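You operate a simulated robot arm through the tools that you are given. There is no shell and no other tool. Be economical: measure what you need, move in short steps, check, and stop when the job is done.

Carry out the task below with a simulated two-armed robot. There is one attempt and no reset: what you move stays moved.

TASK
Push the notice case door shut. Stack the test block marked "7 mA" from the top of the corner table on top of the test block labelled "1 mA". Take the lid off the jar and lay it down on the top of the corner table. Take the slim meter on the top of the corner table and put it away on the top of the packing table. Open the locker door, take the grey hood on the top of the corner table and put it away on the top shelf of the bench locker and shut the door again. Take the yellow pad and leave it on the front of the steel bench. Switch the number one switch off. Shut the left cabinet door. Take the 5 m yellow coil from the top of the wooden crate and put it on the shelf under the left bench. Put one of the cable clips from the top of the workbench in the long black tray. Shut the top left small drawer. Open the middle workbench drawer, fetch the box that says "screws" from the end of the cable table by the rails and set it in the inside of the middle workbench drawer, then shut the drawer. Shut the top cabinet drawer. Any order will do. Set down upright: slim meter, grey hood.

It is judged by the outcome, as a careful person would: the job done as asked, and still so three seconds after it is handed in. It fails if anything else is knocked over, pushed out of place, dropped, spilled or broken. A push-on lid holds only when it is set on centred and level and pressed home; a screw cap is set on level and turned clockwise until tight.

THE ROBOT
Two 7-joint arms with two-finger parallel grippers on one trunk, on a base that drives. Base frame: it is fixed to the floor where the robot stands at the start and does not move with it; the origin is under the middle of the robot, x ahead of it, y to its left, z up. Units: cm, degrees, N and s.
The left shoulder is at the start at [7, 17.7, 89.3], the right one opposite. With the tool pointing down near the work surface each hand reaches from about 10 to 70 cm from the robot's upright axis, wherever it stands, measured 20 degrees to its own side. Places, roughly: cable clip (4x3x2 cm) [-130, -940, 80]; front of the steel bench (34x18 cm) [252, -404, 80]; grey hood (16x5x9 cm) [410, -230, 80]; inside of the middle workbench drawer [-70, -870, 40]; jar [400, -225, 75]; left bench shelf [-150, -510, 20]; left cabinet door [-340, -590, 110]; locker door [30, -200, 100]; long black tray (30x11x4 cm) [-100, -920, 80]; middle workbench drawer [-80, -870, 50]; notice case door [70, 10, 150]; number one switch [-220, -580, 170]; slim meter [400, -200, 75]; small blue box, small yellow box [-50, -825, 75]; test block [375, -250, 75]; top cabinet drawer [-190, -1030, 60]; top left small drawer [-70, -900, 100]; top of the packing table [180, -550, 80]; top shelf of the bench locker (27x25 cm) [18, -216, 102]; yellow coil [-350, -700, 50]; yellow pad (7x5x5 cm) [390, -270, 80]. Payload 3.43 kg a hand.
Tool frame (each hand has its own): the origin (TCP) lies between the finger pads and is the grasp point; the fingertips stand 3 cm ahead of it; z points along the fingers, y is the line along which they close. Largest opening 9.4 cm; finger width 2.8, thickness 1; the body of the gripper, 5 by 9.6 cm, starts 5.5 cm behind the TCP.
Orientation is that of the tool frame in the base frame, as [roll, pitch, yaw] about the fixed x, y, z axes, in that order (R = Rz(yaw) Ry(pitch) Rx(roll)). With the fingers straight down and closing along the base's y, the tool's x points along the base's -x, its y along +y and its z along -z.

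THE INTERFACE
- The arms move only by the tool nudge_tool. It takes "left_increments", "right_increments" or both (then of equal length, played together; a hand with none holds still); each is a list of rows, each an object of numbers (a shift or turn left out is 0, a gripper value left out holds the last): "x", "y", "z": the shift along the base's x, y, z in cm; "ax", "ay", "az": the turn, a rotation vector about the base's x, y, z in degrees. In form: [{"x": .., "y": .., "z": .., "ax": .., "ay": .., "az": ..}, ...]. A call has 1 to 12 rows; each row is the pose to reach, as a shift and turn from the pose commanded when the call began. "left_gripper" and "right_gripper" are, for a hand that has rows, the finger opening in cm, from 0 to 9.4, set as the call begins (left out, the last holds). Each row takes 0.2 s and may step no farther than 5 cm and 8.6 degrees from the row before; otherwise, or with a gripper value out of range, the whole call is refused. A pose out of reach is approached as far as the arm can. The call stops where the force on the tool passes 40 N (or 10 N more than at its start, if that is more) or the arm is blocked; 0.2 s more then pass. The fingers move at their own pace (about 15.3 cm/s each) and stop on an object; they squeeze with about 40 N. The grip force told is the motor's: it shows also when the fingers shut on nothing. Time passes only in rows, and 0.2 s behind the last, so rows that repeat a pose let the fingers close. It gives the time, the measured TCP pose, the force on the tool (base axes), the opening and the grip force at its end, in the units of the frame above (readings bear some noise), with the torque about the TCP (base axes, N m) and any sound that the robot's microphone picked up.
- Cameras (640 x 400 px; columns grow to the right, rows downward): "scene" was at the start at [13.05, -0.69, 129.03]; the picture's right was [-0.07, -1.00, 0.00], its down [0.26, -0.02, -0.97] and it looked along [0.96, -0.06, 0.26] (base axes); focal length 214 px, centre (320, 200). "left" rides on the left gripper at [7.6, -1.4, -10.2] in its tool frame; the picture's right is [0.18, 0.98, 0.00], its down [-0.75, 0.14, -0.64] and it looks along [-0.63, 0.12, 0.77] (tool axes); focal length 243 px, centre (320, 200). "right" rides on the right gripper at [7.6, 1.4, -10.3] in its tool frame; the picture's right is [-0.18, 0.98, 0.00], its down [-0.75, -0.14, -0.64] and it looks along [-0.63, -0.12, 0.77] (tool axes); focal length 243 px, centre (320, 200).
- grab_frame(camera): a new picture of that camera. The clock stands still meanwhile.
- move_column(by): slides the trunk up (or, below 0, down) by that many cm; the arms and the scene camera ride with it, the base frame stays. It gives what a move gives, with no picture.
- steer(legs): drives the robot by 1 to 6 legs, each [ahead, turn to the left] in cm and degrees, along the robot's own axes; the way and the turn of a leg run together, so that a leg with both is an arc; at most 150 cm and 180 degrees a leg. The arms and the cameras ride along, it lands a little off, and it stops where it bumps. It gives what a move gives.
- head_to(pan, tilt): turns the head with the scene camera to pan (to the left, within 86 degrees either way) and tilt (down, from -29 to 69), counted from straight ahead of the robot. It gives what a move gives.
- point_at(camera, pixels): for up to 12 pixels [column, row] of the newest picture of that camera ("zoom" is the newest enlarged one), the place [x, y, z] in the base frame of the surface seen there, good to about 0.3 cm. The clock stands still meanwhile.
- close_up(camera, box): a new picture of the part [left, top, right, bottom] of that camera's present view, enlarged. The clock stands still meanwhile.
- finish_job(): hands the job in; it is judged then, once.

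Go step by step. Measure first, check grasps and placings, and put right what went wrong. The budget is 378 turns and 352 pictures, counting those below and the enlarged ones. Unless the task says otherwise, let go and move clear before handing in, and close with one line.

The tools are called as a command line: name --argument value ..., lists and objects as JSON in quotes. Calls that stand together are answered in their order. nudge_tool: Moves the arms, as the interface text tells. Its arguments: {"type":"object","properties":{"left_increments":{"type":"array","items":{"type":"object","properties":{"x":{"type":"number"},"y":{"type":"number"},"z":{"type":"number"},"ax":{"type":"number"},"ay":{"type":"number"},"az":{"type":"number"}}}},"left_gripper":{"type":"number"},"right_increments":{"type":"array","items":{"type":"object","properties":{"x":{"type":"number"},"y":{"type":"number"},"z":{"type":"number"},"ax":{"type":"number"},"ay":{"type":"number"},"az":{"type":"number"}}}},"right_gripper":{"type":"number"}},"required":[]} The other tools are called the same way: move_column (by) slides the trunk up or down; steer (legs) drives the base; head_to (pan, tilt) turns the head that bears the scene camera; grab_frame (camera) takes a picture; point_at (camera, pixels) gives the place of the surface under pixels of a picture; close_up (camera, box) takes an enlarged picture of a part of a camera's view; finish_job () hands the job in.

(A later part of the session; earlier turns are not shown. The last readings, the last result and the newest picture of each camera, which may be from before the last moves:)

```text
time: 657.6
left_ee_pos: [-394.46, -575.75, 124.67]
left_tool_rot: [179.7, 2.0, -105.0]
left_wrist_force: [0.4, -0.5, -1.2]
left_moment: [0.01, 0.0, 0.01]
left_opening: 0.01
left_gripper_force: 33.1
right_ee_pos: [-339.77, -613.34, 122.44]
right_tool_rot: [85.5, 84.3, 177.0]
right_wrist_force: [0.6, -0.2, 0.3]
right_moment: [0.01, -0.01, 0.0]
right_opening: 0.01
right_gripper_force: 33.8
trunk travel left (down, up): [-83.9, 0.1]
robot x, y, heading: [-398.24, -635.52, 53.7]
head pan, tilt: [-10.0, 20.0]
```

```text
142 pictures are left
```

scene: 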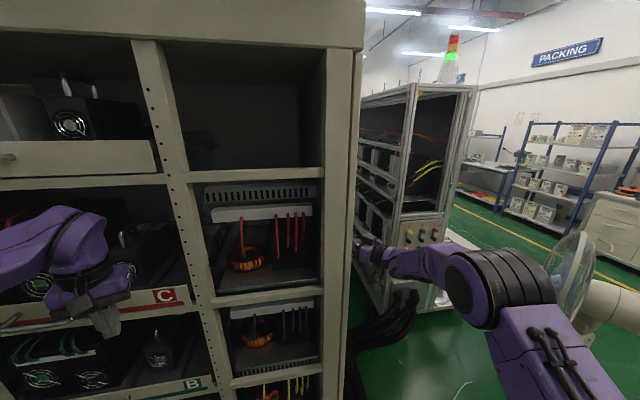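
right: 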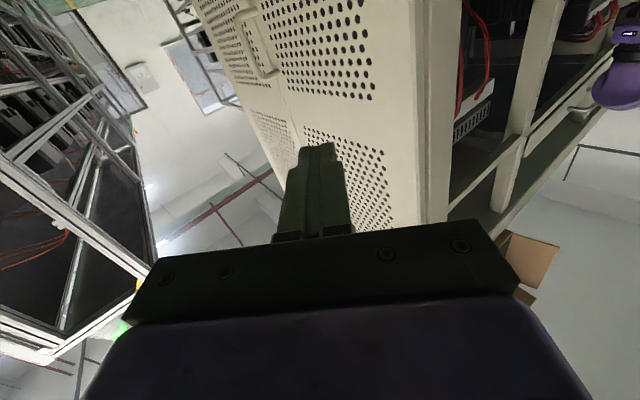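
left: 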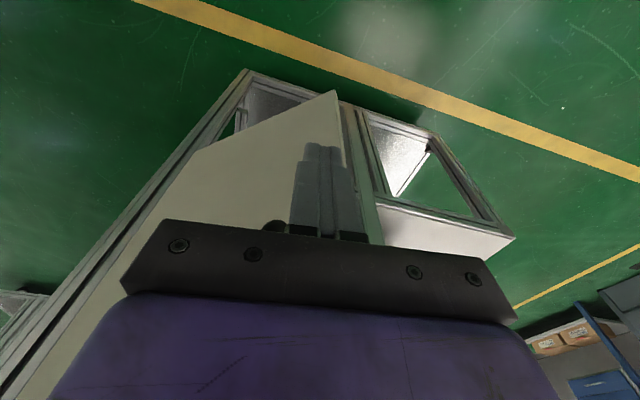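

Doors look flush. Back out the way I came and go to the workbench wall.

steer --legs '[[-148, 0], [0, -90], [150, 0], [130, 0]]'

head_to --pan 35 --tilt 20

grab_frame --camera "scene"

```text
time: 681.9
left_ee_pos: [-196.71, -917.09, 124.66]
left_tool_rot: [179.5, 2.1, 166.7]
left_wrist_force: [0.2, -0.5, -0.3]
left_moment: [0.01, 0.01, -0.02]
left_opening: 0.01
left_gripper_force: 33.3
right_ee_pos: [-232.6, -972.94, 122.33]
right_tool_rot: [86.6, 84.5, 89.7]
right_wrist_force: [0.8, 0.0, -0.2]
right_moment: [0.0, 0.0, 0.01]
right_opening: 0.0
right_gripper_force: 32.9
trunk travel left (down, up): [-83.9, 0.1]
robot x, y, heading: [-257.17, -915.06, -34.9]
head pan, tilt: [-10.0, 20.0]
```

```text
time: 683.0
left_ee_pos: [-196.73, -917.06, 124.71]
left_tool_rot: [179.3, 2.1, 166.6]
left_wrist_force: [-0.2, -0.1, -1.0]
left_moment: [0.01, 0.04, 0.0]
left_opening: 0.01
left_gripper_force: 33.1
right_ee_pos: [-232.45, -972.76, 122.22]
right_tool_rot: [86.8, 84.5, 89.9]
right_wrist_force: [0.0, -0.8, -1.1]
right_moment: [-0.03, 0.0, 0.0]
right_opening: 0.02
right_gripper_force: 32.8
trunk travel left (down, up): [-83.9, 0.1]
robot x, y, heading: [-257.1, -914.63, -35.0]
head pan, tilt: [35.0, 20.0]
```

```text
141 pictures are left
```

scene: 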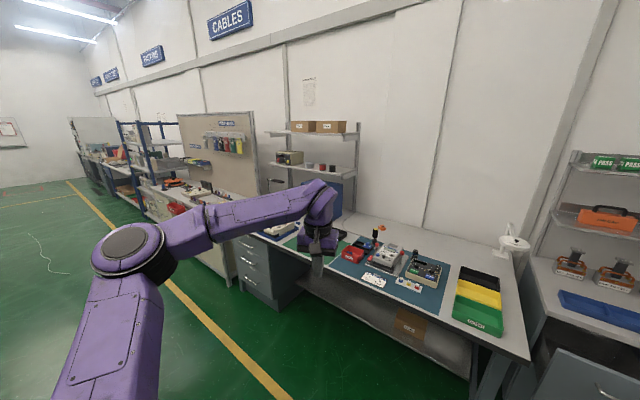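

head_to --pan -10 --tilt 30

grab_frame --camera "scene"

point_at --camera "scene" --pixels '[[300, 300], [350, 290], [330, 330], [400, 300], [280, 310], [300, 250], [400, 270], [150, 270], [360, 250], [330, 270]]'

```text
time: 684.1
left_ee_pos: [-196.63, -917.15, 124.6]
left_tool_rot: [179.4, 2.0, 166.7]
left_wrist_force: [-0.3, 0.7, -0.3]
left_moment: [0.0, 0.01, 0.03]
left_opening: 0.03
left_gripper_force: 32.7
right_ee_pos: [-232.55, -972.71, 122.34]
right_tool_rot: [86.7, 84.4, 89.9]
right_wrist_force: [0.3, -0.7, 0.4]
right_moment: [-0.01, 0.0, -0.01]
right_opening: 0.01
right_gripper_force: 32.8
trunk travel left (down, up): [-83.9, 0.1]
robot x, y, heading: [-256.89, -914.67, -34.9]
head pan, tilt: [-10.0, 30.0]
```

```text
140 pictures are left
```

scene: 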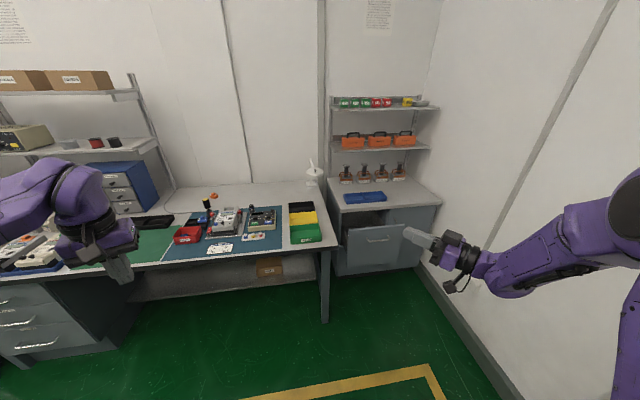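

```text
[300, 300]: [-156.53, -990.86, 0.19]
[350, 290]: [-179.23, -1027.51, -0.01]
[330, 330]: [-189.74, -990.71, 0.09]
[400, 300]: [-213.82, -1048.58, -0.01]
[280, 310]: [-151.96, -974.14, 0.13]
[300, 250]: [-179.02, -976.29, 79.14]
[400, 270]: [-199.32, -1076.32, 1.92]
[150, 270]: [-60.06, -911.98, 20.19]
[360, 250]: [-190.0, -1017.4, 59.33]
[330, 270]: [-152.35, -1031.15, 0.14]
```

close_up --camera "scene" --box '[320, 180, 450, 290]'

point_at --camera "scene" --pixels '[[378, 240], [352, 255], [400, 245], [352, 235], [400, 230], [415, 240], [432, 230], [365, 220], [340, 210], [420, 262], [378, 265]]'

```text
3.64 times, centred on (385, 235) of scene
```

zoom: 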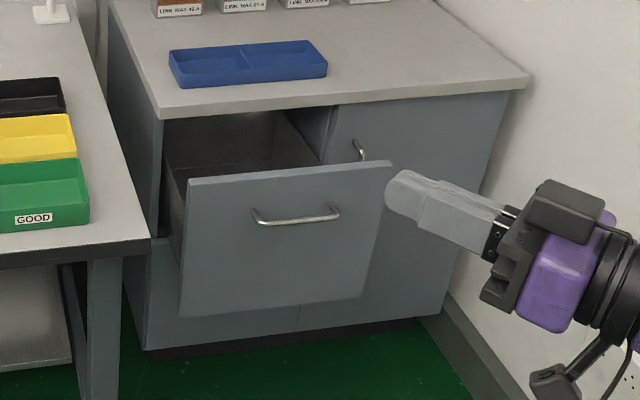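

```text
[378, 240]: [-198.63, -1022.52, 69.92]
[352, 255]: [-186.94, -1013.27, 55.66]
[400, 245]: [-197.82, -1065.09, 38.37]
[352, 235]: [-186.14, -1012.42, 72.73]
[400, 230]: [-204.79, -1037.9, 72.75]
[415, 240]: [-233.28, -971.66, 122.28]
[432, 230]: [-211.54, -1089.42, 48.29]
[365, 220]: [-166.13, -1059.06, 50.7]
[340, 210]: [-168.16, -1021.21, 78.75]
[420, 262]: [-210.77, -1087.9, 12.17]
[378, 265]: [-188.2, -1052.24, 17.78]
```

The top cabinet drawer is 21 cm open (front u≈441.4, n≈-945, z 48–75). Lower the trunk, prepare the right hand at z≈60, and line up.

move_column --by -38

nudge_tool --left_increments '[{"z": 4.5}, {"z": 9}, {"z": 13.5}, {"z": 18}, {"z": 20}]' --right_increments '[{"x": 0, "z": -4.5, "az": -5}, {"z": -9, "az": -10}, {"z": -13.5, "az": -15}, {"z": -18, "az": -20}, {"z": -22.5, "az": -24}]'

steer --legs '[[0, -31], [66, 0], [0, 30]]'

grab_frame --camera "scene"

```text
time: 687.8
left_ee_pos: [-196.62, -916.98, 86.66]
left_tool_rot: [179.5, 2.1, 166.7]
left_wrist_force: [0.7, 0.2, 0.2]
left_moment: [0.01, -0.01, 0.01]
left_opening: 0.03
left_gripper_force: 32.9
right_ee_pos: [-232.51, -972.85, 84.41]
right_tool_rot: [86.8, 84.3, 89.9]
right_wrist_force: [0.5, -0.2, 0.4]
right_moment: [0.02, 0.01, -0.04]
right_opening: 0.0
right_gripper_force: 32.6
trunk travel left (down, up): [-45.9, 38.1]
robot x, y, heading: [-256.9, -914.95, -35.1]
head pan, tilt: [-10.0, 30.0]
```

```text
time: 689.0
left_ee_pos: [-204.84, -919.48, 100.76]
left_tool_rot: [179.2, 2.2, 166.9]
left_wrist_force: [0.1, -1.7, 0.2]
left_moment: [0.08, -0.05, 0.03]
left_opening: 0.0
left_gripper_force: 33.0
left hand out of reach, approached as far as the arm can: row 2, 3, 4, 5
right_ee_pos: [-232.71, -973.34, 61.7]
right_tool_rot: [87.5, 84.0, 66.2]
right_wrist_force: [-0.3, -0.5, -0.8]
right_moment: [0.0, -0.07, 0.05]
right_opening: 0.01
right_gripper_force: 32.6
trunk travel left (down, up): [-45.9, 38.1]
robot x, y, heading: [-256.68, -914.72, -34.6]
head pan, tilt: [-10.0, 30.0]
```

```text
time: 695.6
left_ee_pos: [-177.5, -978.7, 100.62]
left_tool_rot: [179.8, 2.2, 166.2]
left_wrist_force: [0.1, -0.7, -0.4]
left_moment: [-0.02, -0.01, -0.01]
left_opening: 0.0
left_gripper_force: 32.4
right_ee_pos: [-206.19, -1032.3, 62.12]
right_tool_rot: [86.8, 84.4, 65.0]
right_wrist_force: [-0.2, -0.9, 0.3]
right_moment: [0.01, 0.0, -0.03]
right_opening: 0.01
right_gripper_force: 33.5
trunk travel left (down, up): [-45.9, 38.1]
robot x, y, heading: [-229.85, -974.07, -35.7]
head pan, tilt: [-10.0, 30.0]
```

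```text
138 pictures are left
```

scene: 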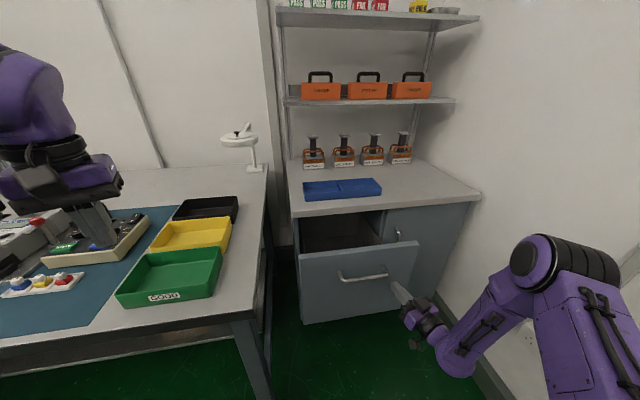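

nudge_tool --right_increments '[{"x": -2.4, "y": 1.8}, {"x": 0.5, "y": 5.5}, {"x": 3.2, "y": 9.5}]'

steer --legs '[[16, 0]]'

nudge_tool --right_increments '[{"x": 1.5, "y": -1.1}, {"x": 3, "y": -2.2}, {"x": 4.5, "y": -3.3}, {"x": 6, "y": -4.4}, {"x": 7.5, "y": -5.5}, {"x": 9, "y": -6.6}]'

grab_frame --camera "scene"

```text
time: 696.4
left_ee_pos: [-177.42, -978.56, 100.58]
left_tool_rot: [179.9, 2.2, 166.2]
left_wrist_force: [0.0, -0.9, 0.9]
left_moment: [0.05, 0.0, 0.03]
left_opening: 0.0
left_gripper_force: 33.6
right_ee_pos: [-203.05, -1022.73, 62.29]
right_tool_rot: [87.0, 84.4, 65.1]
right_wrist_force: [-0.2, -0.1, -0.5]
right_moment: [0.01, -0.03, -0.02]
right_opening: 0.0
right_gripper_force: 32.5
trunk travel left (down, up): [-45.9, 38.1]
robot x, y, heading: [-229.48, -974.04, -35.9]
head pan, tilt: [-10.0, 30.0]
```

```text
time: 697.8
left_ee_pos: [-164.55, -987.93, 100.52]
left_tool_rot: [179.7, 2.1, 166.1]
left_wrist_force: [-0.4, -0.6, 0.5]
left_moment: [-0.02, 0.03, 0.01]
left_opening: 0.0
left_gripper_force: 33.1
right_ee_pos: [-190.2, -1032.0, 62.19]
right_tool_rot: [87.5, 84.4, 65.5]
right_wrist_force: [1.0, -0.2, -0.3]
right_moment: [-0.03, -0.02, 0.03]
right_opening: 0.0
right_gripper_force: 32.6
trunk travel left (down, up): [-45.9, 38.1]
robot x, y, heading: [-217.13, -983.2, -35.6]
head pan, tilt: [-10.0, 30.0]
```

```text
time: 699.2
left_ee_pos: [-164.74, -987.94, 100.6]
left_tool_rot: [179.8, 2.2, 166.1]
left_wrist_force: [1.4, -1.1, 0.1]
left_moment: [0.07, 0.01, -0.02]
left_opening: 0.01
left_gripper_force: 33.1
right_ee_pos: [-181.97, -1038.22, 62.08]
right_tool_rot: [87.3, 84.3, 65.4]
right_wrist_force: [-11.9, 9.3, 10.2]
right_moment: [-0.3, -0.42, -0.02]
right_opening: 0.01
right_gripper_force: 33.0
trunk travel left (down, up): [-45.9, 38.1]
robot x, y, heading: [-216.87, -983.21, -35.9]
head pan, tilt: [-10.0, 30.0]
stopped in row 6 (right hand): the force on the tool passed its limit at 54 N (the readings are from after the stop); the commanded pose is now the measured one
```

```text
137 pictures are left
```

scene: 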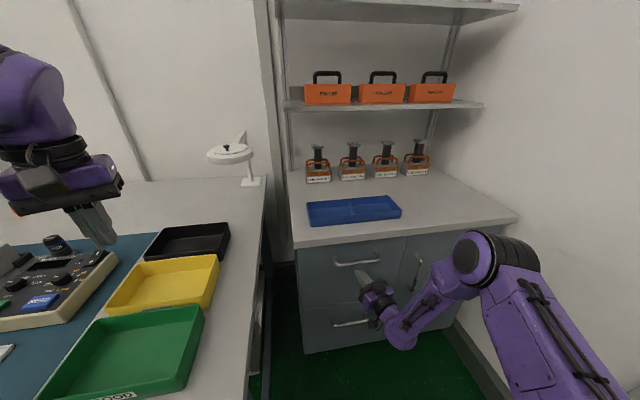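

Drawer shut. Back off, reset the right hand to point down and raise it, then go to the workbench front.

steer --legs '[[-42, 0]]'

nudge_tool --right_increments '[{"z": 3.5, "ax": 4.8, "ay": 6.9}, {"z": 7, "ax": 9.6, "ay": 13.8}, {"z": 10.5, "ax": 14.4, "ay": 20.7}, {"z": 14, "ax": 19.2, "ay": 27.6}, {"z": 17.5, "ax": 24, "ay": 34.5}, {"z": 21, "ax": 28.8, "ay": 41.4}, {"z": 24.5, "ax": 33.6, "ay": 48.3}, {"z": 28, "ax": 38.4, "ay": 55.2}, {"z": 31.5, "ax": 43.2, "ay": 62.1}, {"z": 35, "ax": 48, "ay": 69}]' --right_gripper 9.4

steer --legs '[[0, 90], [100, 0], [0, -90]]'

head_to --pan 0 --tilt 35

grab_frame --camera "scene"

```text
time: 701.8
left_ee_pos: [-198.81, -963.29, 100.54]
left_tool_rot: [179.8, 2.2, 166.0]
left_wrist_force: [-0.8, 0.4, 0.1]
left_moment: [0.0, -0.03, -0.02]
left_opening: 0.0
left_gripper_force: 32.4
right_ee_pos: [-215.89, -1013.57, 62.0]
right_tool_rot: [88.3, 84.2, 66.3]
right_wrist_force: [0.1, -0.8, -0.4]
right_moment: [-0.02, 0.04, 0.04]
right_opening: 0.02
right_gripper_force: 33.6
trunk travel left (down, up): [-45.9, 38.1]
robot x, y, heading: [-250.77, -958.6, -35.7]
head pan, tilt: [-10.0, 30.0]
```

```text
time: 704.0
left_ee_pos: [-198.65, -963.46, 100.47]
left_tool_rot: [179.7, 2.0, 166.1]
left_wrist_force: [-0.3, 0.1, 0.2]
left_moment: [0.02, 0.03, 0.02]
left_opening: 0.0
left_gripper_force: 33.0
right_ee_pos: [-216.08, -1013.64, 96.94]
right_tool_rot: [166.4, 4.7, 139.4]
right_wrist_force: [0.3, -0.2, 0.5]
right_moment: [0.0, -0.02, 0.01]
right_opening: 9.41
right_gripper_force: 0.0
trunk travel left (down, up): [-45.9, 38.1]
robot x, y, heading: [-250.94, -958.62, -36.0]
head pan, tilt: [-10.0, 30.0]
```

```text
time: 716.9
left_ee_pos: [-143.39, -878.47, 100.64]
left_tool_rot: [179.8, 2.0, 168.4]
left_wrist_force: [-0.5, 0.1, 0.0]
left_moment: [0.03, 0.01, 0.01]
left_opening: 0.01
left_gripper_force: 32.6
right_ee_pos: [-158.86, -929.27, 96.98]
right_tool_rot: [166.5, 4.8, 141.8]
right_wrist_force: [-0.1, 0.1, 0.5]
right_moment: [0.01, 0.03, 0.02]
right_opening: 9.4
right_gripper_force: 0.1
trunk travel left (down, up): [-45.9, 38.1]
robot x, y, heading: [-195.85, -875.93, -33.6]
head pan, tilt: [-10.0, 30.0]
```

```text
time: 717.6
left_ee_pos: [-143.35, -878.45, 100.61]
left_tool_rot: [179.7, 2.1, 168.4]
left_wrist_force: [-0.4, 0.8, -1.1]
left_moment: [-0.01, 0.01, 0.01]
left_opening: 0.0
left_gripper_force: 32.9
right_ee_pos: [-158.75, -929.17, 97.1]
right_tool_rot: [166.5, 4.8, 141.8]
right_wrist_force: [-0.4, -0.4, 0.9]
right_moment: [0.02, -0.01, -0.02]
right_opening: 9.37
right_gripper_force: 0.1
trunk travel left (down, up): [-45.9, 38.1]
robot x, y, heading: [-195.92, -875.6, -33.3]
head pan, tilt: [0.0, 35.0]
```

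```text
136 pictures are left
```

scene: 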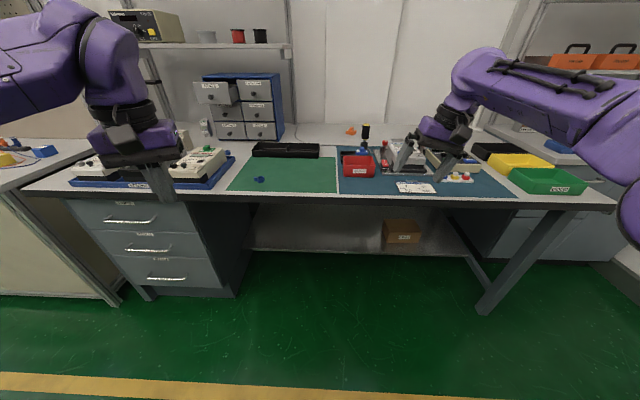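

close_up --camera "scene" --box '[180, 70, 420, 210]'

point_at --camera "scene" --pixels '[[212, 92], [232, 90], [257, 88], [230, 112], [261, 180], [256, 150], [318, 152], [285, 156], [155, 245], [160, 220], [130, 205], [300, 195]]'

```text
2.67 times, centred on (300, 140) of scene
```

zoom: 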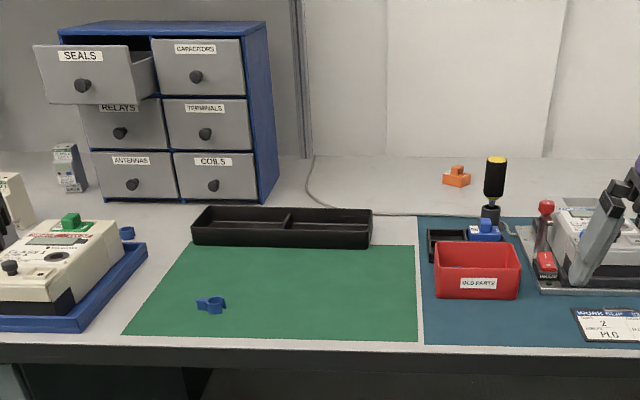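

```text
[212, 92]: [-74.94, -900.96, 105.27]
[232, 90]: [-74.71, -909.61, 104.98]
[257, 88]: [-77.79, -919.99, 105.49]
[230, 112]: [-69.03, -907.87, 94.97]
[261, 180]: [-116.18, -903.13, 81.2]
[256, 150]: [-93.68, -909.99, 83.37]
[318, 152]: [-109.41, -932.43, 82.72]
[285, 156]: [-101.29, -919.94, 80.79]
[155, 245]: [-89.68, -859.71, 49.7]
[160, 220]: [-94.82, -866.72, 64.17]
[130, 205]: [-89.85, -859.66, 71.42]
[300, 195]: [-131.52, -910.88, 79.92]
```

I see the open SEALS drawer (top left), the long black tray and a blue clip at (-116,-903). Drive closer and pick the clip with the left hand.

steer --legs '[[0, -2], [30, 0]]'

nudge_tool --left_increments '[{"x": 2, "y": -2.5, "az": -5}, {"x": 3, "y": -5, "z": -2, "az": -10}, {"x": 3, "y": -7, "z": -4, "az": -15}]' --left_gripper 7

grab_frame --camera "left"

```text
time: 720.0
left_ee_pos: [-119.11, -897.79, 100.46]
left_tool_rot: [179.6, 2.2, 166.3]
left_wrist_force: [0.0, -0.3, 0.2]
left_moment: [0.0, 0.0, 0.01]
left_opening: 0.0
left_gripper_force: 33.4
right_ee_pos: [-136.5, -948.14, 97.0]
right_tool_rot: [166.5, 4.7, 139.6]
right_wrist_force: [0.1, -0.5, 0.5]
right_moment: [-0.01, 0.02, 0.01]
right_opening: 9.39
right_gripper_force: 0.0
trunk travel left (down, up): [-45.9, 38.1]
robot x, y, heading: [-171.25, -893.25, -35.9]
head pan, tilt: [0.0, 35.0]
```

```text
time: 720.8
left_ee_pos: [-119.72, -900.56, 98.04]
left_tool_rot: [180.0, 2.4, 158.4]
left_wrist_force: [0.5, 0.5, 0.1]
left_moment: [0.0, -0.03, -0.04]
left_opening: 6.99
left_gripper_force: 0.1
left hand out of reach, approached as far as the arm can: row 1, 2, 3
right_ee_pos: [-136.43, -948.13, 97.06]
right_tool_rot: [166.5, 4.7, 139.7]
right_wrist_force: [0.2, 0.5, 0.1]
right_moment: [0.0, 0.04, -0.03]
right_opening: 9.4
right_gripper_force: 0.0
trunk travel left (down, up): [-45.9, 38.1]
robot x, y, heading: [-171.27, -892.95, -35.3]
head pan, tilt: [0.0, 35.0]
```

```text
134 pictures are left
```

left: 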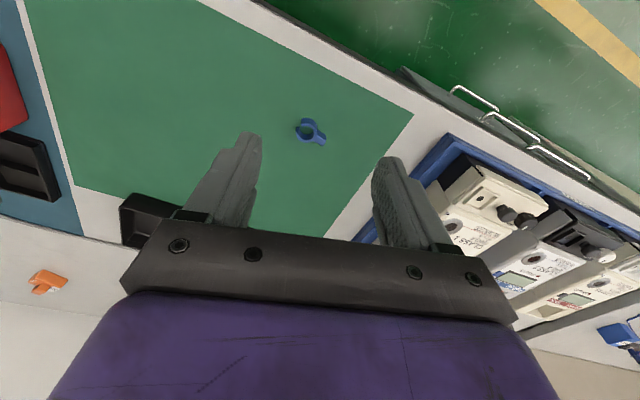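

point_at --camera "left" --pixels '[[298, 127], [304, 120], [311, 122], [310, 138], [322, 139], [303, 131], [318, 133]]'

close_up --camera "left" --box '[280, 100, 340, 150]'

```text
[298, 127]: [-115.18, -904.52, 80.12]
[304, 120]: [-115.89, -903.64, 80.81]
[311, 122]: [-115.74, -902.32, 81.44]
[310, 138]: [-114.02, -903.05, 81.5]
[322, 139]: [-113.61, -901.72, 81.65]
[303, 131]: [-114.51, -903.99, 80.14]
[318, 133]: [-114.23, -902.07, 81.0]
```

```text
8.00 times, centred on (310, 125) of left
```

zoom: 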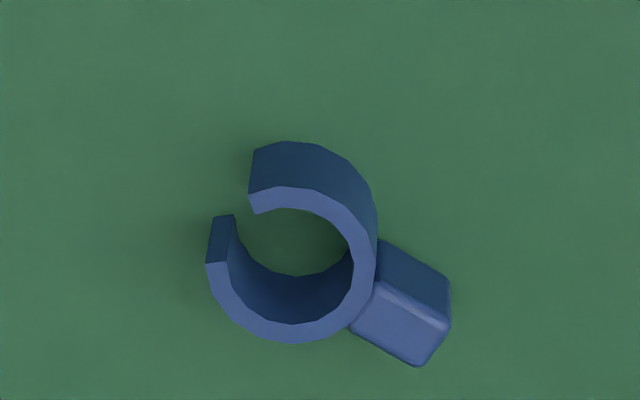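

nudge_tool --left_increments '[{"x": 2.5, "y": -1.1, "z": -3.5}, {"x": 5.3, "y": -2.2, "z": -7}, {"x": 5.3, "y": -2.2, "z": -11}, {"x": 5.3, "y": -2.2, "z": -14.6}, {"x": 5.3, "y": -2.2, "z": -14.6}]'

grab_frame --camera "left"

```text
time: 722.0
left_ee_pos: [-114.61, -902.79, 82.97]
left_tool_rot: [-179.9, 2.4, 158.4]
left_wrist_force: [0.8, 0.0, 4.4]
left_moment: [0.04, 0.01, 0.08]
left_opening: 6.97
left_gripper_force: 0.0
right_ee_pos: [-136.57, -948.02, 97.13]
right_tool_rot: [166.5, 4.8, 139.6]
right_wrist_force: [0.2, -0.6, -0.6]
right_moment: [0.0, 0.02, -0.01]
right_opening: 9.39
right_gripper_force: 0.0
trunk travel left (down, up): [-45.9, 38.1]
robot x, y, heading: [-171.39, -893.23, -35.4]
head pan, tilt: [0.0, 35.0]
```

```text
132 pictures are left
```

left: 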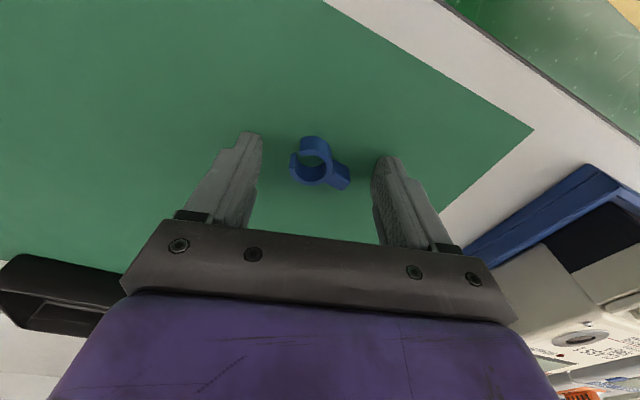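

nudge_tool --left_increments '[{}, {}, {}, {}]' --left_gripper 0

nudge_tool --left_increments '[{"z": 3}, {"z": 6}, {"z": 9}]'

grab_frame --camera "left"

```text
time: 723.0
left_ee_pos: [-114.64, -902.87, 83.03]
left_tool_rot: [-180.0, 2.3, 158.5]
left_wrist_force: [0.1, -0.8, 3.2]
left_moment: [-0.06, 0.05, -0.01]
left_opening: 3.1
left_gripper_force: 39.5
right_ee_pos: [-136.62, -948.15, 97.1]
right_tool_rot: [166.4, 4.8, 139.6]
right_wrist_force: [0.2, -0.8, 0.1]
right_moment: [0.04, -0.03, -0.02]
right_opening: 9.4
right_gripper_force: 0.0
trunk travel left (down, up): [-45.9, 38.1]
robot x, y, heading: [-171.33, -893.39, -35.7]
head pan, tilt: [0.0, 35.0]
```

```text
time: 723.8
left_ee_pos: [-114.47, -902.83, 92.32]
left_tool_rot: [180.0, 2.3, 158.5]
left_wrist_force: [1.4, -0.3, 0.6]
left_moment: [-0.04, -0.04, -0.01]
left_opening: 3.07
left_gripper_force: 39.8
right_ee_pos: [-136.62, -947.98, 97.01]
right_tool_rot: [166.6, 4.8, 139.6]
right_wrist_force: [-0.5, 0.2, 0.5]
right_moment: [0.01, -0.04, 0.0]
right_opening: 9.42
right_gripper_force: 0.1
trunk travel left (down, up): [-45.9, 38.1]
robot x, y, heading: [-171.27, -892.98, -35.9]
head pan, tilt: [0.0, 35.0]
```

```text
131 pictures are left
```

left: 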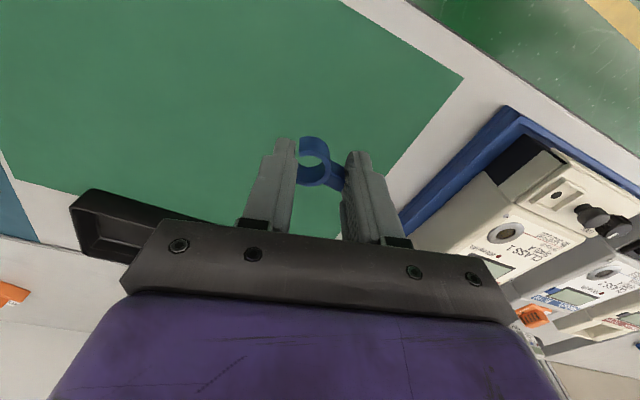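

Clip held. Lift the right hand clear, drive 12 cm closer, and carry the clip over the tray.

nudge_tool --right_increments '[{"z": 4.5}, {"x": -2, "y": 1.4, "z": 8}, {"x": -5, "y": 3.5, "z": 11}, {"x": -8, "y": 5.6, "z": 13}]' --left_increments '[{"z": 2}, {"z": 4}, {"z": 4}, {"z": 4}]'

steer --legs '[[12, 0]]'

nudge_tool --left_increments '[{"x": 1.7, "y": -1.2}, {"x": 3.5, "y": -2.5}, {"x": 5.2, "y": -3.7}, {"x": 6.3, "y": -4.8}]'

grab_frame --camera "left"

grab_frame --camera "scene"

```text
time: 724.8
left_ee_pos: [-114.62, -902.75, 93.42]
left_tool_rot: [179.9, 2.5, 158.5]
left_wrist_force: [0.2, 0.5, -0.5]
left_moment: [-0.03, 0.0, 0.0]
left_opening: 3.08
left_gripper_force: 40.2
left hand out of reach, approached as far as the arm can: row 1, 2, 3, 4
right_ee_pos: [-144.68, -942.35, 110.02]
right_tool_rot: [166.5, 4.8, 139.6]
right_wrist_force: [-0.1, 0.6, -0.1]
right_moment: [-0.04, 0.02, 0.0]
right_opening: 9.4
right_gripper_force: 0.0
trunk travel left (down, up): [-45.9, 38.1]
robot x, y, heading: [-171.46, -893.06, -35.7]
head pan, tilt: [0.0, 35.0]
```

```text
time: 726.1
left_ee_pos: [-104.55, -909.95, 93.25]
left_tool_rot: [-179.9, 2.3, 158.4]
left_wrist_force: [0.1, 0.8, -0.3]
left_moment: [0.01, 0.03, 0.01]
left_opening: 3.06
left_gripper_force: 39.9
right_ee_pos: [-134.65, -949.56, 110.05]
right_tool_rot: [166.6, 4.8, 139.5]
right_wrist_force: [0.8, -0.4, 0.6]
right_moment: [0.03, -0.03, 0.01]
right_opening: 9.39
right_gripper_force: 0.1
trunk travel left (down, up): [-45.9, 38.1]
robot x, y, heading: [-161.53, -900.31, -35.9]
head pan, tilt: [0.0, 35.0]
```

```text
time: 727.1
left_ee_pos: [-104.73, -909.9, 93.26]
left_tool_rot: [-180.0, 2.3, 158.3]
left_wrist_force: [-0.2, -0.2, 0.3]
left_moment: [0.0, 0.03, 0.03]
left_opening: 3.01
left_gripper_force: 40.5
left hand out of reach, approached as far as the arm can: row 1, 2, 3, 4
right_ee_pos: [-134.83, -949.55, 109.98]
right_tool_rot: [166.4, 4.8, 139.5]
right_wrist_force: [-0.2, 0.3, -0.2]
right_moment: [0.0, -0.01, 0.01]
right_opening: 9.38
right_gripper_force: 0.1
trunk travel left (down, up): [-45.9, 38.1]
robot x, y, heading: [-162.01, -900.07, -35.7]
head pan, tilt: [0.0, 35.0]
```

```text
130 pictures are left
```

left: 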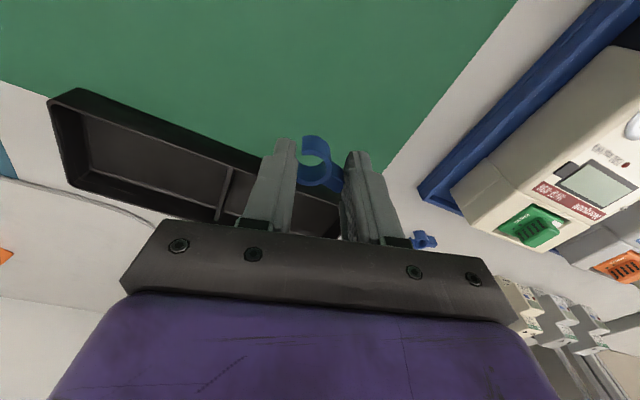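

```text
129 pictures are left
```

scene: 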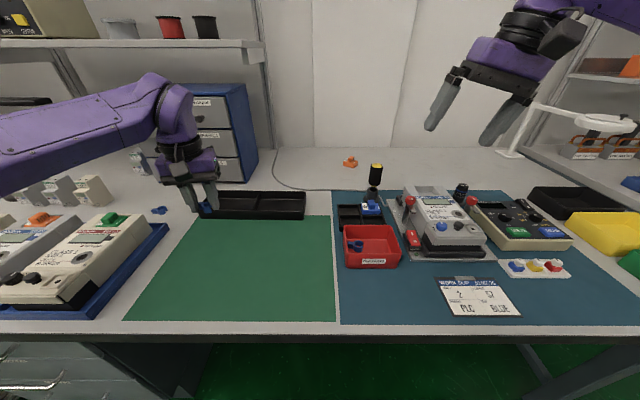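

The left arm is at its limit; raise the trunk 15 cm for better reach.

move_column --by 15

nudge_tool --left_increments '[{"z": -4}, {"x": 1.5, "y": -1, "z": -8}, {"x": 3.5, "y": -2.5, "z": -11}, {"x": 5.2, "y": -4, "z": -13}, {"x": 6.8, "y": -5, "z": -15}]'

grab_frame --camera "left"

```text
time: 728.8
left_ee_pos: [-104.66, -909.98, 108.29]
left_tool_rot: [-180.0, 2.3, 158.4]
left_wrist_force: [0.7, 0.2, 1.0]
left_moment: [0.0, 0.02, -0.01]
left_opening: 3.01
left_gripper_force: 40.3
right_ee_pos: [-134.71, -949.53, 125.0]
right_tool_rot: [166.6, 4.8, 139.6]
right_wrist_force: [-0.7, -0.9, -1.0]
right_moment: [0.05, 0.02, -0.01]
right_opening: 9.38
right_gripper_force: 0.0
trunk travel left (down, up): [-60.9, 23.1]
robot x, y, heading: [-161.47, -899.73, -35.5]
head pan, tilt: [0.0, 35.0]
```

```text
time: 730.0
left_ee_pos: [-97.79, -915.04, 93.15]
left_tool_rot: [-180.0, 2.3, 158.3]
left_wrist_force: [0.8, 0.0, -0.1]
left_moment: [0.01, 0.04, -0.01]
left_opening: 2.97
left_gripper_force: 40.3
right_ee_pos: [-134.64, -949.56, 125.03]
right_tool_rot: [166.5, 4.6, 139.5]
right_wrist_force: [-0.1, 0.0, -0.1]
right_moment: [0.02, 0.0, -0.01]
right_opening: 9.43
right_gripper_force: 0.1
trunk travel left (down, up): [-60.9, 23.1]
robot x, y, heading: [-161.53, -899.82, -35.9]
head pan, tilt: [0.0, 35.0]
```

```text
128 pictures are left
```

left: 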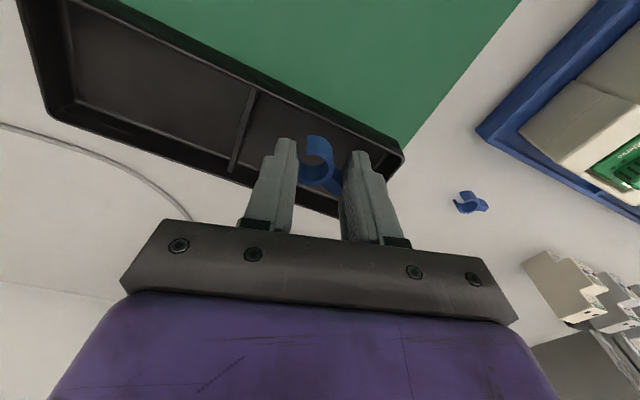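

point_at --camera "left" --pixels '[[252, 100], [232, 165], [398, 152], [280, 105], [255, 150], [370, 145], [330, 210], [150, 80]]'

```text
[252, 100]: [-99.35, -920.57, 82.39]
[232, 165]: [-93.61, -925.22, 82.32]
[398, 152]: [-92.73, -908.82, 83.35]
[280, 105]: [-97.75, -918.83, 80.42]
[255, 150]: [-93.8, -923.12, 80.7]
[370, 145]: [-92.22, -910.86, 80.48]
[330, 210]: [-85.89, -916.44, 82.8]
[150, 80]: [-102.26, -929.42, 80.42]
```

Clip needs ~5 cm further in. Move and lower into the left compartment.

nudge_tool --left_increments '[{"x": 2.5, "y": -1.2}, {"x": 4.9, "y": -2.3}, {"x": 4.9, "y": -2.3, "z": -3}, {"x": 4.9, "y": -2.3, "z": -6}, {"x": 4.9, "y": -2.3, "z": -8.7}]'

grab_frame --camera "left"

```text
time: 731.2
left_ee_pos: [-92.88, -917.49, 84.61]
left_tool_rot: [180.0, 2.4, 158.4]
left_wrist_force: [0.5, 0.6, -0.4]
left_moment: [0.0, 0.0, 0.01]
left_opening: 2.89
left_gripper_force: 40.3
left hand out of reach, approached as far as the arm can: row 2, 3
right_ee_pos: [-134.73, -949.49, 124.93]
right_tool_rot: [166.4, 4.8, 139.5]
right_wrist_force: [0.7, 0.2, 0.0]
right_moment: [0.0, 0.01, -0.02]
right_opening: 9.39
right_gripper_force: 0.1
trunk travel left (down, up): [-60.9, 23.1]
robot x, y, heading: [-161.86, -900.2, -36.2]
head pan, tilt: [0.0, 35.0]
```

```text
127 pictures are left
```

left: 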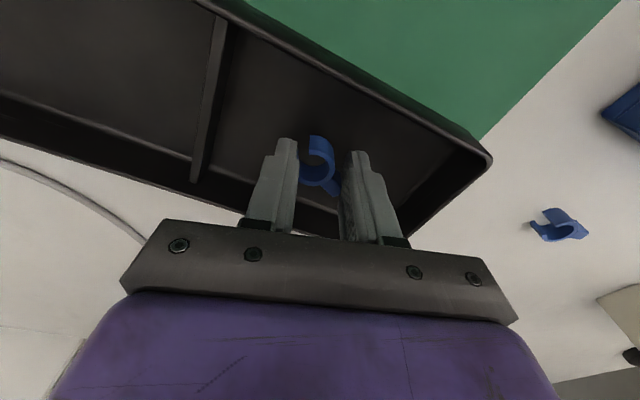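

Inside the compartment. Lower slightly, release and rise.

nudge_tool --left_increments '[{"z": -0.6}, {"z": -0.9}]'

nudge_tool --left_increments '[{}, {}, {"z": 3}, {"z": 7}, {"z": 11}, {"x": -2, "y": 1.5, "z": 15}]' --left_gripper 5.5

grab_frame --camera "left"

```text
time: 731.8
left_ee_pos: [-92.88, -917.44, 83.78]
left_tool_rot: [-180.0, 2.3, 158.4]
left_wrist_force: [0.0, -0.3, -0.4]
left_moment: [0.02, -0.04, -0.01]
left_opening: 2.34
left_gripper_force: 40.0
right_ee_pos: [-134.68, -949.45, 125.04]
right_tool_rot: [166.4, 4.9, 139.5]
right_wrist_force: [0.7, 0.6, -0.8]
right_moment: [0.04, 0.02, -0.01]
right_opening: 9.43
right_gripper_force: 0.1
trunk travel left (down, up): [-60.9, 23.1]
robot x, y, heading: [-161.64, -899.75, -35.9]
head pan, tilt: [0.0, 35.0]
```

```text
time: 733.2
left_ee_pos: [-96.62, -914.0, 93.69]
left_tool_rot: [-180.0, 2.3, 158.6]
left_wrist_force: [-1.4, 0.8, -0.7]
left_moment: [-0.04, -0.06, -0.04]
left_opening: 5.5
left_gripper_force: 0.1
left hand out of reach, approached as far as the arm can: row 4, 5, 6
right_ee_pos: [-135.16, -949.36, 125.22]
right_tool_rot: [166.5, 5.0, 139.5]
right_wrist_force: [-0.8, 0.3, 0.3]
right_moment: [-0.06, -0.07, -0.01]
right_opening: 9.38
right_gripper_force: 0.1
trunk travel left (down, up): [-60.9, 23.1]
robot x, y, heading: [-161.61, -900.37, -35.8]
head pan, tilt: [0.0, 35.0]
```

```text
126 pictures are left
```

left: 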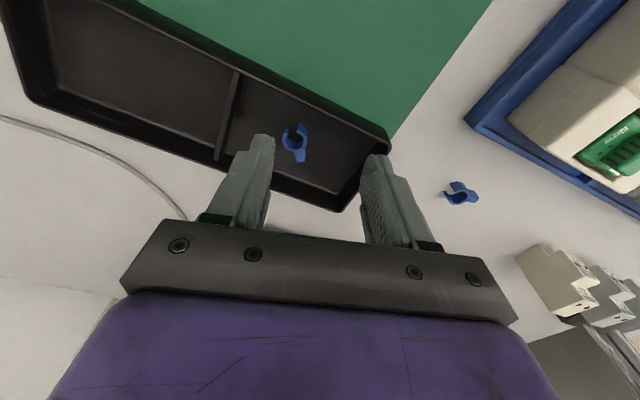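

Clip is in the tray. Now the small drawer: raise the trunk, back off, shift left, and pitch the left hand for reach.

move_column --by 14

steer --legs '[[-28, 0], [0, 90], [36, 0], [0, -90]]'

nudge_tool --left_increments '[{"ax": -4.9, "ay": -6.8}, {"ax": -9.8, "ay": -13.6}, {"ax": -14.7, "ay": -20.4}, {"ax": -19.6, "ay": -27.2}, {"ax": -24.5, "ay": -34}, {"ax": -29.4, "ay": -40.8}, {"ax": -34.3, "ay": -47.6}, {"ax": -38, "ay": -53}]' --left_gripper 0

head_to --pan 10 --tilt 30

grab_frame --camera "scene"

```text
time: 734.9
left_ee_pos: [-96.23, -914.19, 107.63]
left_tool_rot: [179.9, 2.3, 158.6]
left_wrist_force: [-0.1, -0.4, 0.3]
left_moment: [0.0, -0.02, 0.03]
left_opening: 5.49
left_gripper_force: 0.0
right_ee_pos: [-134.73, -949.5, 139.0]
right_tool_rot: [166.4, 4.9, 139.5]
right_wrist_force: [0.0, 0.0, 0.5]
right_moment: [0.01, 0.02, -0.01]
right_opening: 9.42
right_gripper_force: 0.0
trunk travel left (down, up): [-74.9, 9.1]
robot x, y, heading: [-161.38, -900.31, -35.8]
head pan, tilt: [0.0, 35.0]
```

```text
time: 746.4
left_ee_pos: [-97.18, -868.94, 107.59]
left_tool_rot: [180.0, 2.3, 158.3]
left_wrist_force: [0.6, 0.3, -0.9]
left_moment: [0.03, 0.02, -0.01]
left_opening: 5.51
left_gripper_force: 0.1
right_ee_pos: [-135.81, -904.13, 138.98]
right_tool_rot: [166.5, 4.7, 139.1]
right_wrist_force: [-0.8, 0.4, 0.2]
right_moment: [-0.03, -0.05, -0.01]
right_opening: 9.4
right_gripper_force: 0.2
trunk travel left (down, up): [-74.9, 9.1]
robot x, y, heading: [-162.3, -854.3, -35.8]
head pan, tilt: [0.0, 35.0]
```

```text
time: 748.2
left_ee_pos: [-97.16, -869.0, 107.55]
left_tool_rot: [-150.2, 63.7, 177.4]
left_wrist_force: [0.1, 0.5, 0.9]
left_moment: [0.0, 0.02, 0.02]
left_opening: 0.0
left_gripper_force: 33.5
right_ee_pos: [-135.6, -903.97, 139.06]
right_tool_rot: [166.5, 4.8, 139.2]
right_wrist_force: [-0.2, -0.1, -0.2]
right_moment: [-0.01, 0.02, 0.01]
right_opening: 9.38
right_gripper_force: 0.1
trunk travel left (down, up): [-74.9, 9.1]
robot x, y, heading: [-162.32, -854.91, -36.1]
head pan, tilt: [0.0, 35.0]
```

```text
time: 748.9
left_ee_pos: [-97.03, -868.91, 107.6]
left_tool_rot: [-150.4, 63.9, 177.3]
left_wrist_force: [0.3, -0.9, 0.6]
left_moment: [-0.02, 0.01, 0.01]
left_opening: 0.03
left_gripper_force: 32.6
right_ee_pos: [-135.76, -904.17, 138.99]
right_tool_rot: [166.5, 4.7, 139.2]
right_wrist_force: [-0.2, 0.0, -0.7]
right_moment: [-0.04, -0.03, 0.04]
right_opening: 9.41
right_gripper_force: 0.0
trunk travel left (down, up): [-74.9, 9.1]
robot x, y, heading: [-162.21, -854.77, -36.2]
head pan, tilt: [10.0, 30.0]
```

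```text
125 pictures are left
```

scene: 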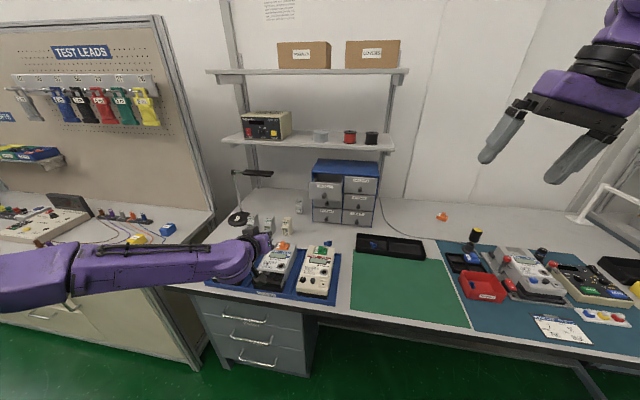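

nudge_tool --left_increments '[{"x": -2, "y": -2.7}, {"x": -4, "y": -5.4, "z": -0.5}, {"x": -6, "y": -8, "z": -1}, {"x": -7.6, "y": -10.4, "z": -1.2}]'

steer --legs '[[24, 0]]'

grab_frame --camera "left"

close_up --camera "scene" --box '[220, 120, 420, 280]'

```text
time: 749.9
left_ee_pos: [-104.74, -879.82, 106.41]
left_tool_rot: [-150.6, 63.8, 177.2]
left_wrist_force: [-0.5, -0.6, 1.1]
left_moment: [0.03, -0.06, 0.0]
left_opening: 0.0
left_gripper_force: 32.5
right_ee_pos: [-135.83, -904.36, 139.01]
right_tool_rot: [166.5, 4.8, 139.2]
right_wrist_force: [0.4, -0.6, 0.4]
right_moment: [0.01, -0.03, -0.01]
right_opening: 9.41
right_gripper_force: 0.0
trunk travel left (down, up): [-74.9, 9.1]
robot x, y, heading: [-162.48, -854.68, -36.4]
head pan, tilt: [10.0, 30.0]
```

```text
time: 751.6
left_ee_pos: [-86.02, -893.21, 106.46]
left_tool_rot: [-150.4, 63.9, 177.5]
left_wrist_force: [-0.3, 0.0, 0.6]
left_moment: [0.02, 0.02, -0.01]
left_opening: 0.0
left_gripper_force: 32.7
right_ee_pos: [-117.16, -917.58, 139.11]
right_tool_rot: [166.5, 4.8, 139.2]
right_wrist_force: [-0.3, 0.3, -0.6]
right_moment: [0.0, -0.01, 0.03]
right_opening: 9.4
right_gripper_force: 0.0
trunk travel left (down, up): [-74.9, 9.1]
robot x, y, heading: [-143.56, -868.25, -36.2]
head pan, tilt: [10.0, 30.0]
```

```text
124 pictures are left
```

left: 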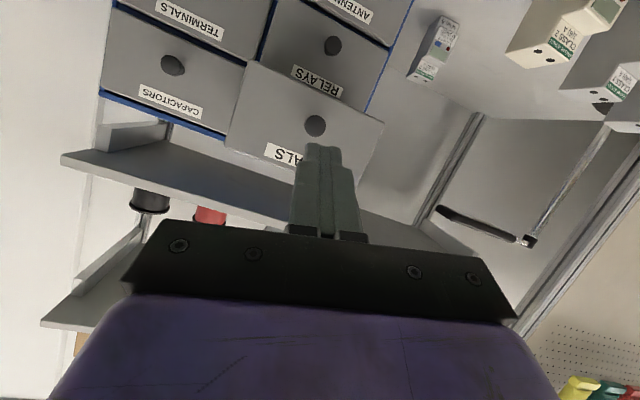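

```text
2.50 times, centred on (320, 200) of scene
```

zoom: 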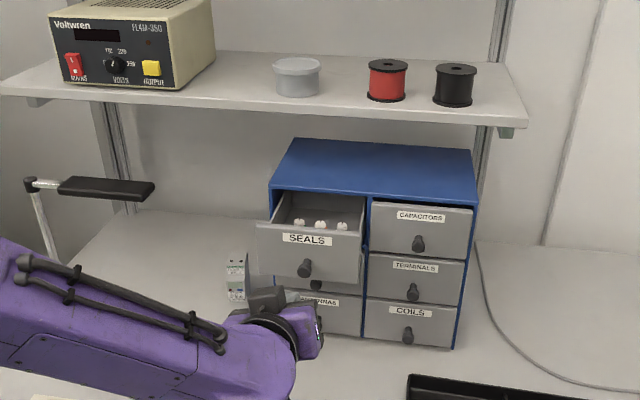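

Aligned with the SEALS drawer. Push forward.

nudge_tool --left_increments '[{"x": 2.4, "y": -1.75}, {"x": 4.8, "y": -3.5}, {"x": 7.2, "y": -5.2}, {"x": 9.6, "y": -7}, {"x": 11.6, "y": -8.4}, {"x": 13.2, "y": -9.5}, {"x": 14.8, "y": -10.7}, {"x": 16.4, "y": -11.8}, {"x": 18, "y": -13}]'

close_up --camera "scene" --box '[220, 120, 420, 280]'

```text
time: 753.3
left_ee_pos: [-72.14, -903.13, 106.55]
left_tool_rot: [-150.9, 63.4, 176.7]
left_wrist_force: [-34.7, 26.8, 14.1]
left_moment: [0.37, 0.46, 0.08]
left_opening: 0.0
left_gripper_force: 33.8
right_ee_pos: [-118.06, -916.8, 139.47]
right_tool_rot: [166.4, 5.5, 139.4]
right_wrist_force: [-0.2, 0.3, -0.4]
right_moment: [0.0, 0.06, 0.0]
right_opening: 9.38
right_gripper_force: 0.0
trunk travel left (down, up): [-74.9, 9.1]
robot x, y, heading: [-143.62, -868.12, -35.6]
head pan, tilt: [10.0, 30.0]
stopped in row 8 (left hand): the force on the tool passed its limit at 62 N (the readings are from after the stop); the commanded pose is now the measured one
```

```text
2.50 times, centred on (320, 200) of scene
```

zoom: 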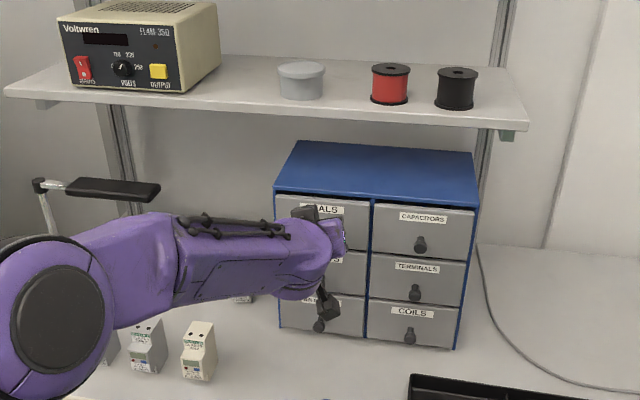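

The drawer is shut. Retract, back off, lower the trunk, and prepare the left hand (level, rolled 90°) for the middle drawer handle.

nudge_tool --left_increments '[{"x": -3.6, "y": 2.6}, {"x": -7.2, "y": 5.2}, {"x": -10.8, "y": 7.8}, {"x": -14.4, "y": 10.4}]'

steer --legs '[[-48, 0]]'

move_column --by -38

nudge_tool --left_increments '[{"z": -1, "ax": -4.4, "ay": -6.1}, {"z": -2, "ax": -8.8, "ay": -12.1}, {"z": -3, "ax": -13.2, "ay": -18.2}]'

nudge_tool --left_increments '[{"z": -1, "ax": 6.6, "ay": -4.8}, {"z": -2, "ax": 13.2, "ay": -9.6}, {"z": -3, "ax": 19.8, "ay": -14.4}, {"z": -4, "ax": 26.4, "ay": -19.2}, {"z": -5, "ax": 33, "ay": -24}, {"z": -6, "ax": 39.6, "ay": -28.8}, {"z": -7, "ax": 46.2, "ay": -33.6}, {"z": -8, "ax": 52.8, "ay": -38.4}, {"z": -9, "ax": 59.4, "ay": -43.2}, {"z": -10, "ax": 66, "ay": -48}, {"z": -10, "ax": 72.8, "ay": -52.9}]' --left_gripper 6

grab_frame --camera "scene"

```text
time: 754.3
left_ee_pos: [-85.79, -893.41, 105.62]
left_tool_rot: [-151.3, 63.1, 176.4]
left_wrist_force: [0.2, 0.4, 0.2]
left_moment: [-0.01, -0.04, -0.03]
left_opening: 0.0
left_gripper_force: 32.9
right_ee_pos: [-117.06, -917.43, 139.05]
right_tool_rot: [166.6, 4.9, 139.3]
right_wrist_force: [0.4, 1.4, 0.2]
right_moment: [-0.02, 0.0, 0.02]
right_opening: 9.41
right_gripper_force: 0.1
trunk travel left (down, up): [-74.9, 9.1]
robot x, y, heading: [-143.59, -868.12, -35.9]
head pan, tilt: [10.0, 30.0]
```

```text
time: 757.2
left_ee_pos: [-124.45, -865.38, 105.26]
left_tool_rot: [-151.4, 63.0, 176.3]
left_wrist_force: [-0.8, 0.2, -0.4]
left_moment: [0.01, 0.01, 0.01]
left_opening: 0.02
left_gripper_force: 33.0
right_ee_pos: [-155.55, -889.45, 138.93]
right_tool_rot: [166.5, 4.8, 139.3]
right_wrist_force: [0.0, 0.4, 0.6]
right_moment: [0.01, 0.02, 0.01]
right_opening: 9.39
right_gripper_force: 0.0
trunk travel left (down, up): [-74.9, 9.1]
robot x, y, heading: [-182.23, -839.97, -35.6]
head pan, tilt: [10.0, 30.0]
```

```text
time: 760.8
left_ee_pos: [-124.43, -865.28, 67.45]
left_tool_rot: [-151.5, 63.2, 176.3]
left_wrist_force: [-0.2, -0.5, 0.2]
left_moment: [-0.01, 0.01, 0.0]
left_opening: 0.0
left_gripper_force: 33.5
right_ee_pos: [-155.65, -889.51, 101.15]
right_tool_rot: [166.5, 4.8, 139.5]
right_wrist_force: [0.8, -0.1, -0.2]
right_moment: [-0.03, 0.01, 0.02]
right_opening: 9.4
right_gripper_force: 0.0
trunk travel left (down, up): [-36.9, 47.1]
robot x, y, heading: [-182.73, -840.11, -35.8]
head pan, tilt: [10.0, 30.0]
```

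```text
time: 761.6
left_ee_pos: [-124.48, -865.27, 64.33]
left_tool_rot: [-93.7, 76.0, -128.7]
left_wrist_force: [-0.7, -0.3, -0.4]
left_moment: [0.02, 0.01, -0.01]
left_opening: 0.02
left_gripper_force: 33.1
right_ee_pos: [-155.75, -889.49, 100.98]
right_tool_rot: [166.5, 4.9, 139.4]
right_wrist_force: [-0.9, -0.4, -0.4]
right_moment: [0.01, -0.02, -0.04]
right_opening: 9.39
right_gripper_force: 0.0
trunk travel left (down, up): [-36.9, 47.1]
robot x, y, heading: [-182.43, -839.88, -36.0]
head pan, tilt: [10.0, 30.0]
```

```text
time: 764.0
left_ee_pos: [-124.49, -865.23, 54.45]
left_tool_rot: [89.0, 13.8, 54.7]
left_wrist_force: [-0.9, 0.3, 0.3]
left_moment: [0.01, 0.05, 0.02]
left_opening: 5.99
left_gripper_force: 0.0
right_ee_pos: [-155.69, -889.46, 101.05]
right_tool_rot: [166.5, 4.8, 139.4]
right_wrist_force: [-0.2, 1.2, 0.1]
right_moment: [0.01, 0.0, 0.02]
right_opening: 9.38
right_gripper_force: 0.1
trunk travel left (down, up): [-36.9, 47.1]
robot x, y, heading: [-182.34, -839.98, -36.0]
head pan, tilt: [10.0, 30.0]
```

```text
121 pictures are left
```

scene: 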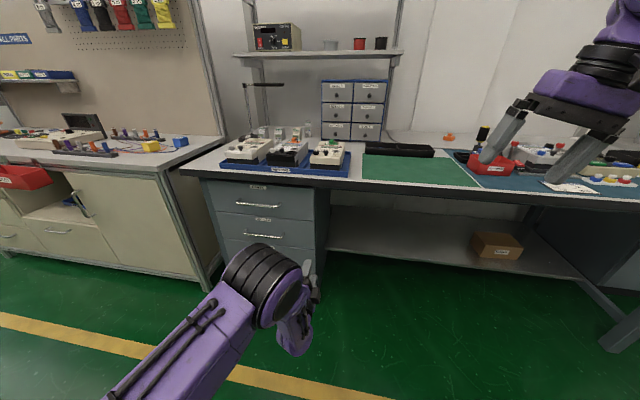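

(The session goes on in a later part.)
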